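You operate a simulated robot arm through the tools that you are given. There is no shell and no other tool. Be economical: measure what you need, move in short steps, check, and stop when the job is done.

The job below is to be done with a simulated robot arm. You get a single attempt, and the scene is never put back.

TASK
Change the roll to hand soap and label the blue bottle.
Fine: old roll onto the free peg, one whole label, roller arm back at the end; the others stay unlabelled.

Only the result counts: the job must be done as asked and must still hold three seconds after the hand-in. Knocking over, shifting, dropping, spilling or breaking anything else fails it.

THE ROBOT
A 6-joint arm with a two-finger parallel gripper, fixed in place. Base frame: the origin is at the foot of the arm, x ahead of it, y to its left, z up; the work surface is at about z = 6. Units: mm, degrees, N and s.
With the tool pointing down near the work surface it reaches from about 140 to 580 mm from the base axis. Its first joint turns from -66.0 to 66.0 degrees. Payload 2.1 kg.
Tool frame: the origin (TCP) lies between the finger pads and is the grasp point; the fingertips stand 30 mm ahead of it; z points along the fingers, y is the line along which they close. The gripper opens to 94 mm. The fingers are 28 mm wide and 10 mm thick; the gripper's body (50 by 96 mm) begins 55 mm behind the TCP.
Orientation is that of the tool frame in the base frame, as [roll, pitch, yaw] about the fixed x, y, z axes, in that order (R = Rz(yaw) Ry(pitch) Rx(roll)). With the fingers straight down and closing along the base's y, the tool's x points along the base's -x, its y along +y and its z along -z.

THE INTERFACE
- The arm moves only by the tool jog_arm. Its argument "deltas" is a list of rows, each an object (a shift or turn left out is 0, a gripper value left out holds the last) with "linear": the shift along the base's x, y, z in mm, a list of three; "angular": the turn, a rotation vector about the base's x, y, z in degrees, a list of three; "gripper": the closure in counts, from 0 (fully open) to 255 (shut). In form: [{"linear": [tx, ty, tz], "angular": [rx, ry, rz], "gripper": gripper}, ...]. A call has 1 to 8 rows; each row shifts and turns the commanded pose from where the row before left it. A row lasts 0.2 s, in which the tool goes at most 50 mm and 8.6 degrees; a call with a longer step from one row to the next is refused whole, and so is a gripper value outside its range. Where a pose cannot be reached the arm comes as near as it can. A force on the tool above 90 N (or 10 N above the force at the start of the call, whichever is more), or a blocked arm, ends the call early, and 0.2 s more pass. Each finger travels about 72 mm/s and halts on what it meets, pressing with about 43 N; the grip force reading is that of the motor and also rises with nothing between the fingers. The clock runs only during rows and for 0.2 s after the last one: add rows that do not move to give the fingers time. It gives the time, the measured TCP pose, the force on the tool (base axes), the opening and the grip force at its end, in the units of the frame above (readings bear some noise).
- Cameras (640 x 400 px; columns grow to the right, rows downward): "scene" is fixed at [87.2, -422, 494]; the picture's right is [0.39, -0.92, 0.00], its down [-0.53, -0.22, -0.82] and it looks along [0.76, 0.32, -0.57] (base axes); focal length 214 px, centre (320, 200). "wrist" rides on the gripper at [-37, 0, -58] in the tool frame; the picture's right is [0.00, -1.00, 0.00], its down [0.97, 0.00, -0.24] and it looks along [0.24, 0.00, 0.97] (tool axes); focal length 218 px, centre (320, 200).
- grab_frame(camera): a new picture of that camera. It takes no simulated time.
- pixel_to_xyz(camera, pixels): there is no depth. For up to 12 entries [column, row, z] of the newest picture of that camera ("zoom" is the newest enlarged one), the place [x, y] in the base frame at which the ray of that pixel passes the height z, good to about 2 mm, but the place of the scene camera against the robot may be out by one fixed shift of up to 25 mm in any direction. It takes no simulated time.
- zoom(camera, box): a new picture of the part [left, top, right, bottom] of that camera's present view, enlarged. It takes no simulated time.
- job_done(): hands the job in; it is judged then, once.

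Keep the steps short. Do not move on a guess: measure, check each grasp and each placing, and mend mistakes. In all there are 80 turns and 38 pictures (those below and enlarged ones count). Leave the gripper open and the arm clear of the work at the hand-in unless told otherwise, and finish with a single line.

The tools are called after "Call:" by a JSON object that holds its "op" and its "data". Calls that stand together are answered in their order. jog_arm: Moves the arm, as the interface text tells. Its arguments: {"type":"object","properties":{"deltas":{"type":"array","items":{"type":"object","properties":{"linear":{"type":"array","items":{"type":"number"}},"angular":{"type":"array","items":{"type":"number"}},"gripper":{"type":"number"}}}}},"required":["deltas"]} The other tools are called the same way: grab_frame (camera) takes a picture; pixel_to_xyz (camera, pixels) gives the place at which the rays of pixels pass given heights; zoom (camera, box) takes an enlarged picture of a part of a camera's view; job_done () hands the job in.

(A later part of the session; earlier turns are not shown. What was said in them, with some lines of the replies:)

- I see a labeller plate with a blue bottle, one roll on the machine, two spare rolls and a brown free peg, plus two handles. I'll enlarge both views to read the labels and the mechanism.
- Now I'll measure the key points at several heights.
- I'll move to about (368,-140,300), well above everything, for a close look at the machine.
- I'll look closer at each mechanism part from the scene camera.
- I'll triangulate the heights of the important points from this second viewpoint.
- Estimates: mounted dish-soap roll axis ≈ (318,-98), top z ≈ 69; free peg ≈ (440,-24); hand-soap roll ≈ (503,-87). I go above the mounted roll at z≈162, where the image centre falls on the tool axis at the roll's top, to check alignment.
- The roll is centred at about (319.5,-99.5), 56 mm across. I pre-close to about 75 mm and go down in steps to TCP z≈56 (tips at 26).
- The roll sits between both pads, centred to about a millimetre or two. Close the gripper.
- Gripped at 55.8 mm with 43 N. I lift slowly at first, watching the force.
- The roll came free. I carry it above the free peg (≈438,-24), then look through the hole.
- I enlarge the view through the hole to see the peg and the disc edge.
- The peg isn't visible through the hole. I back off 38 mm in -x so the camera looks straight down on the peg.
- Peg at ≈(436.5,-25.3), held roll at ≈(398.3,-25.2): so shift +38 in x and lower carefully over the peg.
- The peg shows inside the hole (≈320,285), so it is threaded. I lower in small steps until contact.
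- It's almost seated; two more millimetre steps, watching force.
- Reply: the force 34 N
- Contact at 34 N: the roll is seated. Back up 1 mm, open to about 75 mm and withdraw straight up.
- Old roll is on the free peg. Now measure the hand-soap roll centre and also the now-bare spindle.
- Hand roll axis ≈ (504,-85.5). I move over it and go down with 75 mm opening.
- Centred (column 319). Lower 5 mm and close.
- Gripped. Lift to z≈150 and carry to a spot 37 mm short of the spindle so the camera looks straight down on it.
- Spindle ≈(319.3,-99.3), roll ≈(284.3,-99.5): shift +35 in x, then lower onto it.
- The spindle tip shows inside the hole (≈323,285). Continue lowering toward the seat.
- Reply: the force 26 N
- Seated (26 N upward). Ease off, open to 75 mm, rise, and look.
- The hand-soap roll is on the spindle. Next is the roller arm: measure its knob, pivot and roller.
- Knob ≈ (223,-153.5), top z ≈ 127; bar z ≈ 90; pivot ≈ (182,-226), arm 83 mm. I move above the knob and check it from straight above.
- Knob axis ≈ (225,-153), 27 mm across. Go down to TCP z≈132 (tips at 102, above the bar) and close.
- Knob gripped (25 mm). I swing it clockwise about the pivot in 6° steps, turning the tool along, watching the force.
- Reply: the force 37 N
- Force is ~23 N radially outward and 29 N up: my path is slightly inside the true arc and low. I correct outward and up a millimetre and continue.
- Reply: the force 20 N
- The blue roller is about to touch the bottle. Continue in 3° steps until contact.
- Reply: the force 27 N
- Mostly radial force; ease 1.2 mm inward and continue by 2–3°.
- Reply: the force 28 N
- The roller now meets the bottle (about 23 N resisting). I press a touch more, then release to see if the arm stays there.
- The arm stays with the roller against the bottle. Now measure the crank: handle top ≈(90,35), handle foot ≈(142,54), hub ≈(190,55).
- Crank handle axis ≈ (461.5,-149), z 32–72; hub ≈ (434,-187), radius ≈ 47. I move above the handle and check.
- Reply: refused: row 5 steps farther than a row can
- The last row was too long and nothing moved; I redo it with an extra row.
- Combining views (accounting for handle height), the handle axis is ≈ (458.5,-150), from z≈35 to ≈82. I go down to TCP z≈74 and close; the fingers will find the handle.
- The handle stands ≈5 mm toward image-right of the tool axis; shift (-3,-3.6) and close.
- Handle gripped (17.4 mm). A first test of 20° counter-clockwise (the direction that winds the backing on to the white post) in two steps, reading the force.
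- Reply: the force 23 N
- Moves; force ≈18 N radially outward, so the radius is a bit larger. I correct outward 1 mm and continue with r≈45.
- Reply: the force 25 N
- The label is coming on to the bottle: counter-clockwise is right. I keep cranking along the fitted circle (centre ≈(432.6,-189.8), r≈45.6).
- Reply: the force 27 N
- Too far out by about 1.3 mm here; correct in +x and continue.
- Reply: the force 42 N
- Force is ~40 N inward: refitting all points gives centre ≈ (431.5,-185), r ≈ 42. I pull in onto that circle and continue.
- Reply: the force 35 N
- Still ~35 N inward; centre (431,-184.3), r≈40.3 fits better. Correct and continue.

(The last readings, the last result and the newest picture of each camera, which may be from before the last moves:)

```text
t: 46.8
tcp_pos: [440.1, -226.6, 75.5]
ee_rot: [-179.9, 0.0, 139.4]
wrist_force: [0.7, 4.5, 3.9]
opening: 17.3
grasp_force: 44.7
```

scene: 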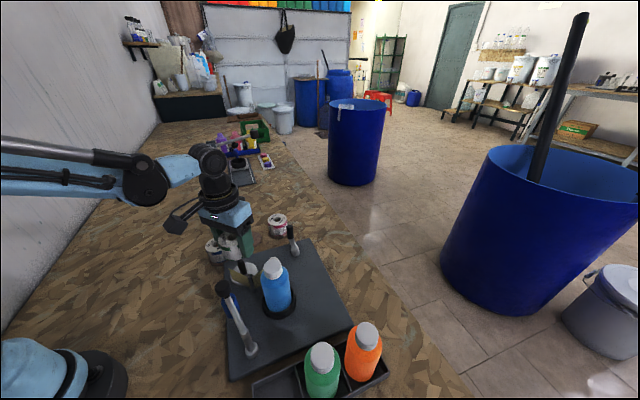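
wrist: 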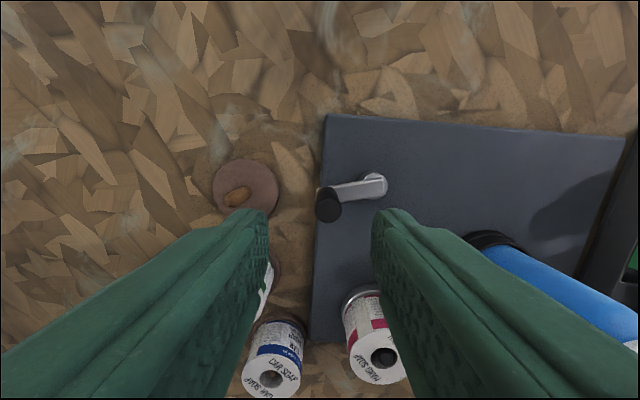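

Force is small now. About 224° have been cranked; I check the label before going on.

Call:
{"op": "zoom", "data": {"camera": "scene", "box": [225, 245, 315, 325]}}

```text
5.00 times, centred on (270, 285) of scene
```

zoom: 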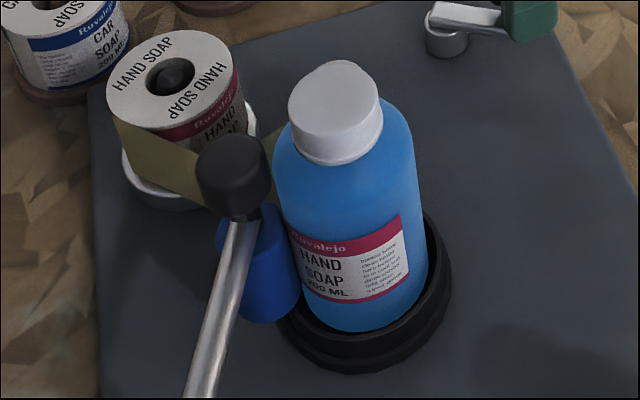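

About 60% of the label is on (right block and title); so one full turn likely makes one label. I go on toward the start position.

Call:
{"op": "jog_arm", "data": {"deltas": [{"linear": [7.1, 2.1, 0]}, {"linear": [6.5, 3.2, 0]}, {"linear": [5.9, 4.3, 0]}, {"linear": [5.1, 5.3, 0]}, {"linear": [0, 0, 0]}]}}

```text
t: 48.0
tcp_pos: [464.5, -210.2, 75.2]
ee_rot: [-180.0, 0.0, 139.5]
wrist_force: [-5.5, -10.1, -0.1]
opening: 16.9
grasp_force: 45.4
```

Call:
{"op": "jog_arm", "data": {"deltas": [{"linear": [3.8, 6.2, 0]}, {"linear": [2.7, 6.8, 0]}, {"linear": [1.5, 7.2, 0]}, {"linear": [0.2, 7.3, 0]}, {"linear": [0, 0, 0]}]}}

```text
t: 49.2
tcp_pos: [471.6, -184.3, 77.0]
ee_rot: [-179.9, 0.1, 139.5]
wrist_force: [-2.3, -12.1, -12.9]
opening: 17.2
grasp_force: 45.0
```

Call:
{"op": "jog_arm", "data": {"deltas": [{"linear": [-0.9, 7.1, -0.4]}, {"linear": [-2.2, 6.9, 0]}, {"linear": [-3.3, 6.4, 0]}, {"linear": [0, 0, 0]}]}}

Call:
{"op": "zoom", "data": {"camera": "scene", "box": [225, 245, 315, 325]}}

```text
t: 50.2
tcp_pos: [466.7, -162.3, 75.5]
ee_rot: [-180.0, 0.0, 139.5]
wrist_force: [-3.7, 1.2, 13.5]
opening: 17.0
grasp_force: 44.8
```

```text
5.00 times, centred on (270, 285) of scene
```

zoom: 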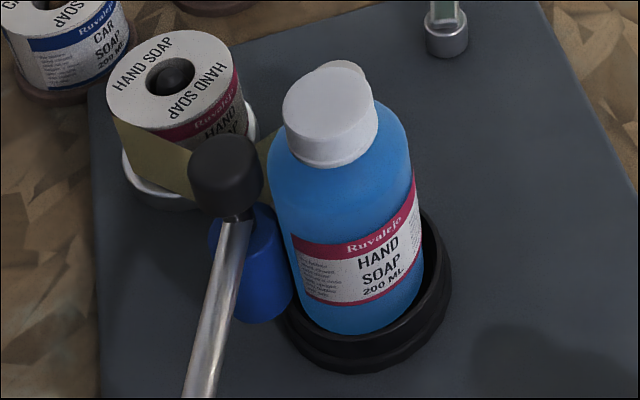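

Nearly the entire label shows, with its tail still at the roller. I finish the turn to the handle's starting place (457.4,-151.5).

Call:
{"op": "jog_arm", "data": {"deltas": [{"linear": [-4.2, 5.8, 0]}, {"linear": [-5.1, 5.0, 0]}, {"linear": [0, 0, 0]}]}}

Call:
{"op": "zoom", "data": {"camera": "scene", "box": [240, 260, 300, 320]}}

```text
t: 51.0
tcp_pos: [457.9, -149.5, 75.8]
ee_rot: [179.9, 0.0, 139.6]
wrist_force: [10.1, 3.2, -1.7]
opening: 18.0
grasp_force: 44.5
```

```text
6.67 times, centred on (270, 290) of scene
```

zoom: 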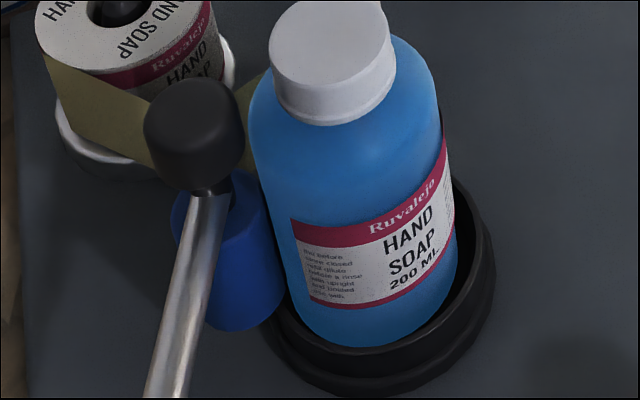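

The label's trailing edge is clear of the roller with blue behind it: one whole label. Release the crank handle and rise.

Call:
{"op": "jog_arm", "data": {"deltas": [{"gripper": 140}, {"gripper": 140}, {"linear": [0, 0, 20]}, {"linear": [0, 0, 40]}, {"linear": [0, 0, 40]}, {"linear": [0, 0, 24]}, {"linear": [0, 0, 0]}]}}

```text
t: 52.6
tcp_pos: [458.2, -151.1, 199.6]
ee_rot: [-180.0, 0.0, 139.7]
wrist_force: [0.2, 0.1, 0.8]
opening: 42.4
grasp_force: 0.0
```

Now to the roller-arm knob at ≈(261.7,-194.5) with the same orientation as when I let go.

Call:
{"op": "jog_arm", "data": {"deltas": [{"linear": [-39.3, -8.7, 0]}, {"linear": [-39.3, -8.7, 0]}, {"linear": [-39.3, -8.7, 0]}, {"linear": [-39.3, -8.7, 0]}, {"linear": [-39.3, -8.6, 0]}, {"linear": [0, 0, 0]}]}}

Call:
{"op": "grab_frame", "data": {"camera": "wrist"}}

```text
t: 54.0
tcp_pos: [259.3, -196.2, 199.0]
ee_rot: [180.0, 0.0, 139.5]
wrist_force: [0.5, 0.7, 0.7]
opening: 42.7
grasp_force: 0.1
```

```text
1 pictures are left
```

wrist: 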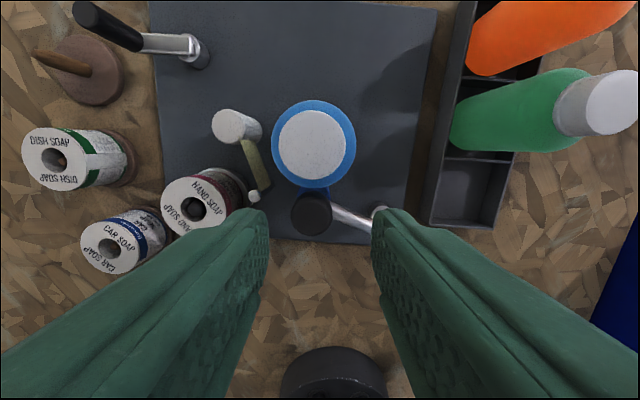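

Call:
{"op": "pixel_to_xyz", "data": {"camera": "wrist", "pixels": [[312, 213, 127], [312, 213, 120], [292, 213, 127], [332, 213, 127], [316, 146, 137]]}}

```text
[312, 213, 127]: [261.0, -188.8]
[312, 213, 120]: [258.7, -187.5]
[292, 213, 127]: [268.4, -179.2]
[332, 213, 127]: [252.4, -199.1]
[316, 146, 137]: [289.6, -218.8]
```

The knob now stands at ≈(260.5,-189.5); shift +5.3 in y, go down and grip.

Call:
{"op": "jog_arm", "data": {"deltas": [{"linear": [0, 5.3, 0]}, {"linear": [0, 0, -30]}, {"linear": [0, 0, -25]}, {"linear": [0, 0, -12]}, {"linear": [0, 0, 0]}, {"gripper": 215}, {"gripper": 215}, {"gripper": 215}]}}

```text
t: 55.8
tcp_pos: [260.3, -189.2, 131.9]
ee_rot: [180.0, 0.0, 139.4]
wrist_force: [6.3, 2.8, -15.8]
opening: 25.1
grasp_force: 45.1
```

Gripped. Swing the arm back counter-clockwise about the pivot, three 6° steps first.

Call:
{"op": "jog_arm", "data": {"deltas": [{"linear": [-4.3, 7.7, -0.5], "angular": [0, 0, 6]}, {"linear": [-4.9, 7.2, 0], "angular": [0, 0, 6]}, {"linear": [-5.6, 6.7, 0], "angular": [0, 0, 6]}, {"linear": [0, 0, 0]}]}}

```text
t: 56.8
tcp_pos: [246.2, -167.7, 131.8]
ee_rot: [-180.0, 0.0, 157.6]
wrist_force: [4.2, 3.1, 32.2]
opening: 25.3
grasp_force: 45.2
```

Good (only vertical strain; ease up 1.5 mm). Continue to the rest position (224.5,-152.7).

Call:
{"op": "jog_arm", "data": {"deltas": [{"linear": [-6.3, 6.1, 1.5], "angular": [0, 0, 6]}, {"linear": [-6.8, 5.2, 0], "angular": [0, 0, 6]}, {"linear": [-7.4, 4.4, 0], "angular": [0, 0, 6]}, {"linear": [0, 0, 0]}]}}

```text
t: 57.8
tcp_pos: [224.9, -152.0, 132.9]
ee_rot: [180.0, -0.1, 175.6]
wrist_force: [5.5, 0.3, -30.8]
opening: 25.5
grasp_force: 45.1
```

At the rest place; I nudge 2 mm further to make sure it is fully back, watching for a stop.

Call:
{"op": "jog_arm", "data": {"deltas": [{"linear": [-1.7, 1.0, -1.5]}, {"linear": [0, 0, 0]}]}}

```text
t: 58.4
tcp_pos: [226.1, -151.8, 132.6]
ee_rot: [-180.0, 0.2, 175.5]
wrist_force: [17.4, -3.2, 24.6]
opening: 25.6
grasp_force: 45.5
```

It resists (~17 N): the arm is on its stop. Release, rise and clear.

Call:
{"op": "jog_arm", "data": {"deltas": [{"linear": [1.0, -0.6, 0.7]}, {"gripper": 140}, {"gripper": 140}, {"linear": [0, 0, 30]}, {"linear": [0, 0, 45]}, {"linear": [0, 0, 45]}, {"linear": [0, 45, 0], "gripper": 0}, {"linear": [0, 45, 0]}]}}

Call:
{"op": "grab_frame", "data": {"camera": "scene"}}

```text
t: 60.2
tcp_pos: [223.6, -62.8, 251.8]
ee_rot: [179.9, 0.1, 175.5]
wrist_force: [0.1, -0.2, 0.3]
opening: 93.8
grasp_force: 0.0
```

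```text
0 pictures are left
```

scene: 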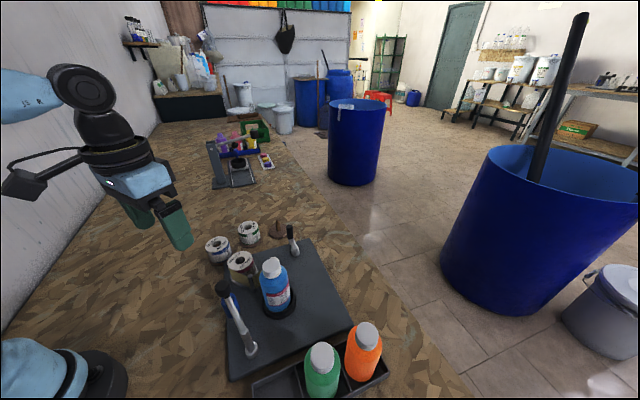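

The last picture shows the label on the blue bottle, the roller arm back at its starting pixel (222,288) and the dish-soap roll on the formerly free peg. The other bottles are unlabelled and the arm is clear, so I hand in.

Call:
{"op": "job_done", "data": {}}

```text
The job is handed in.
```

Job handed in: the hand-soap roll is on the spindle, the dish-soap roll is on the free peg, the blue bottle has one whole label, and the roller arm is back at its stop.
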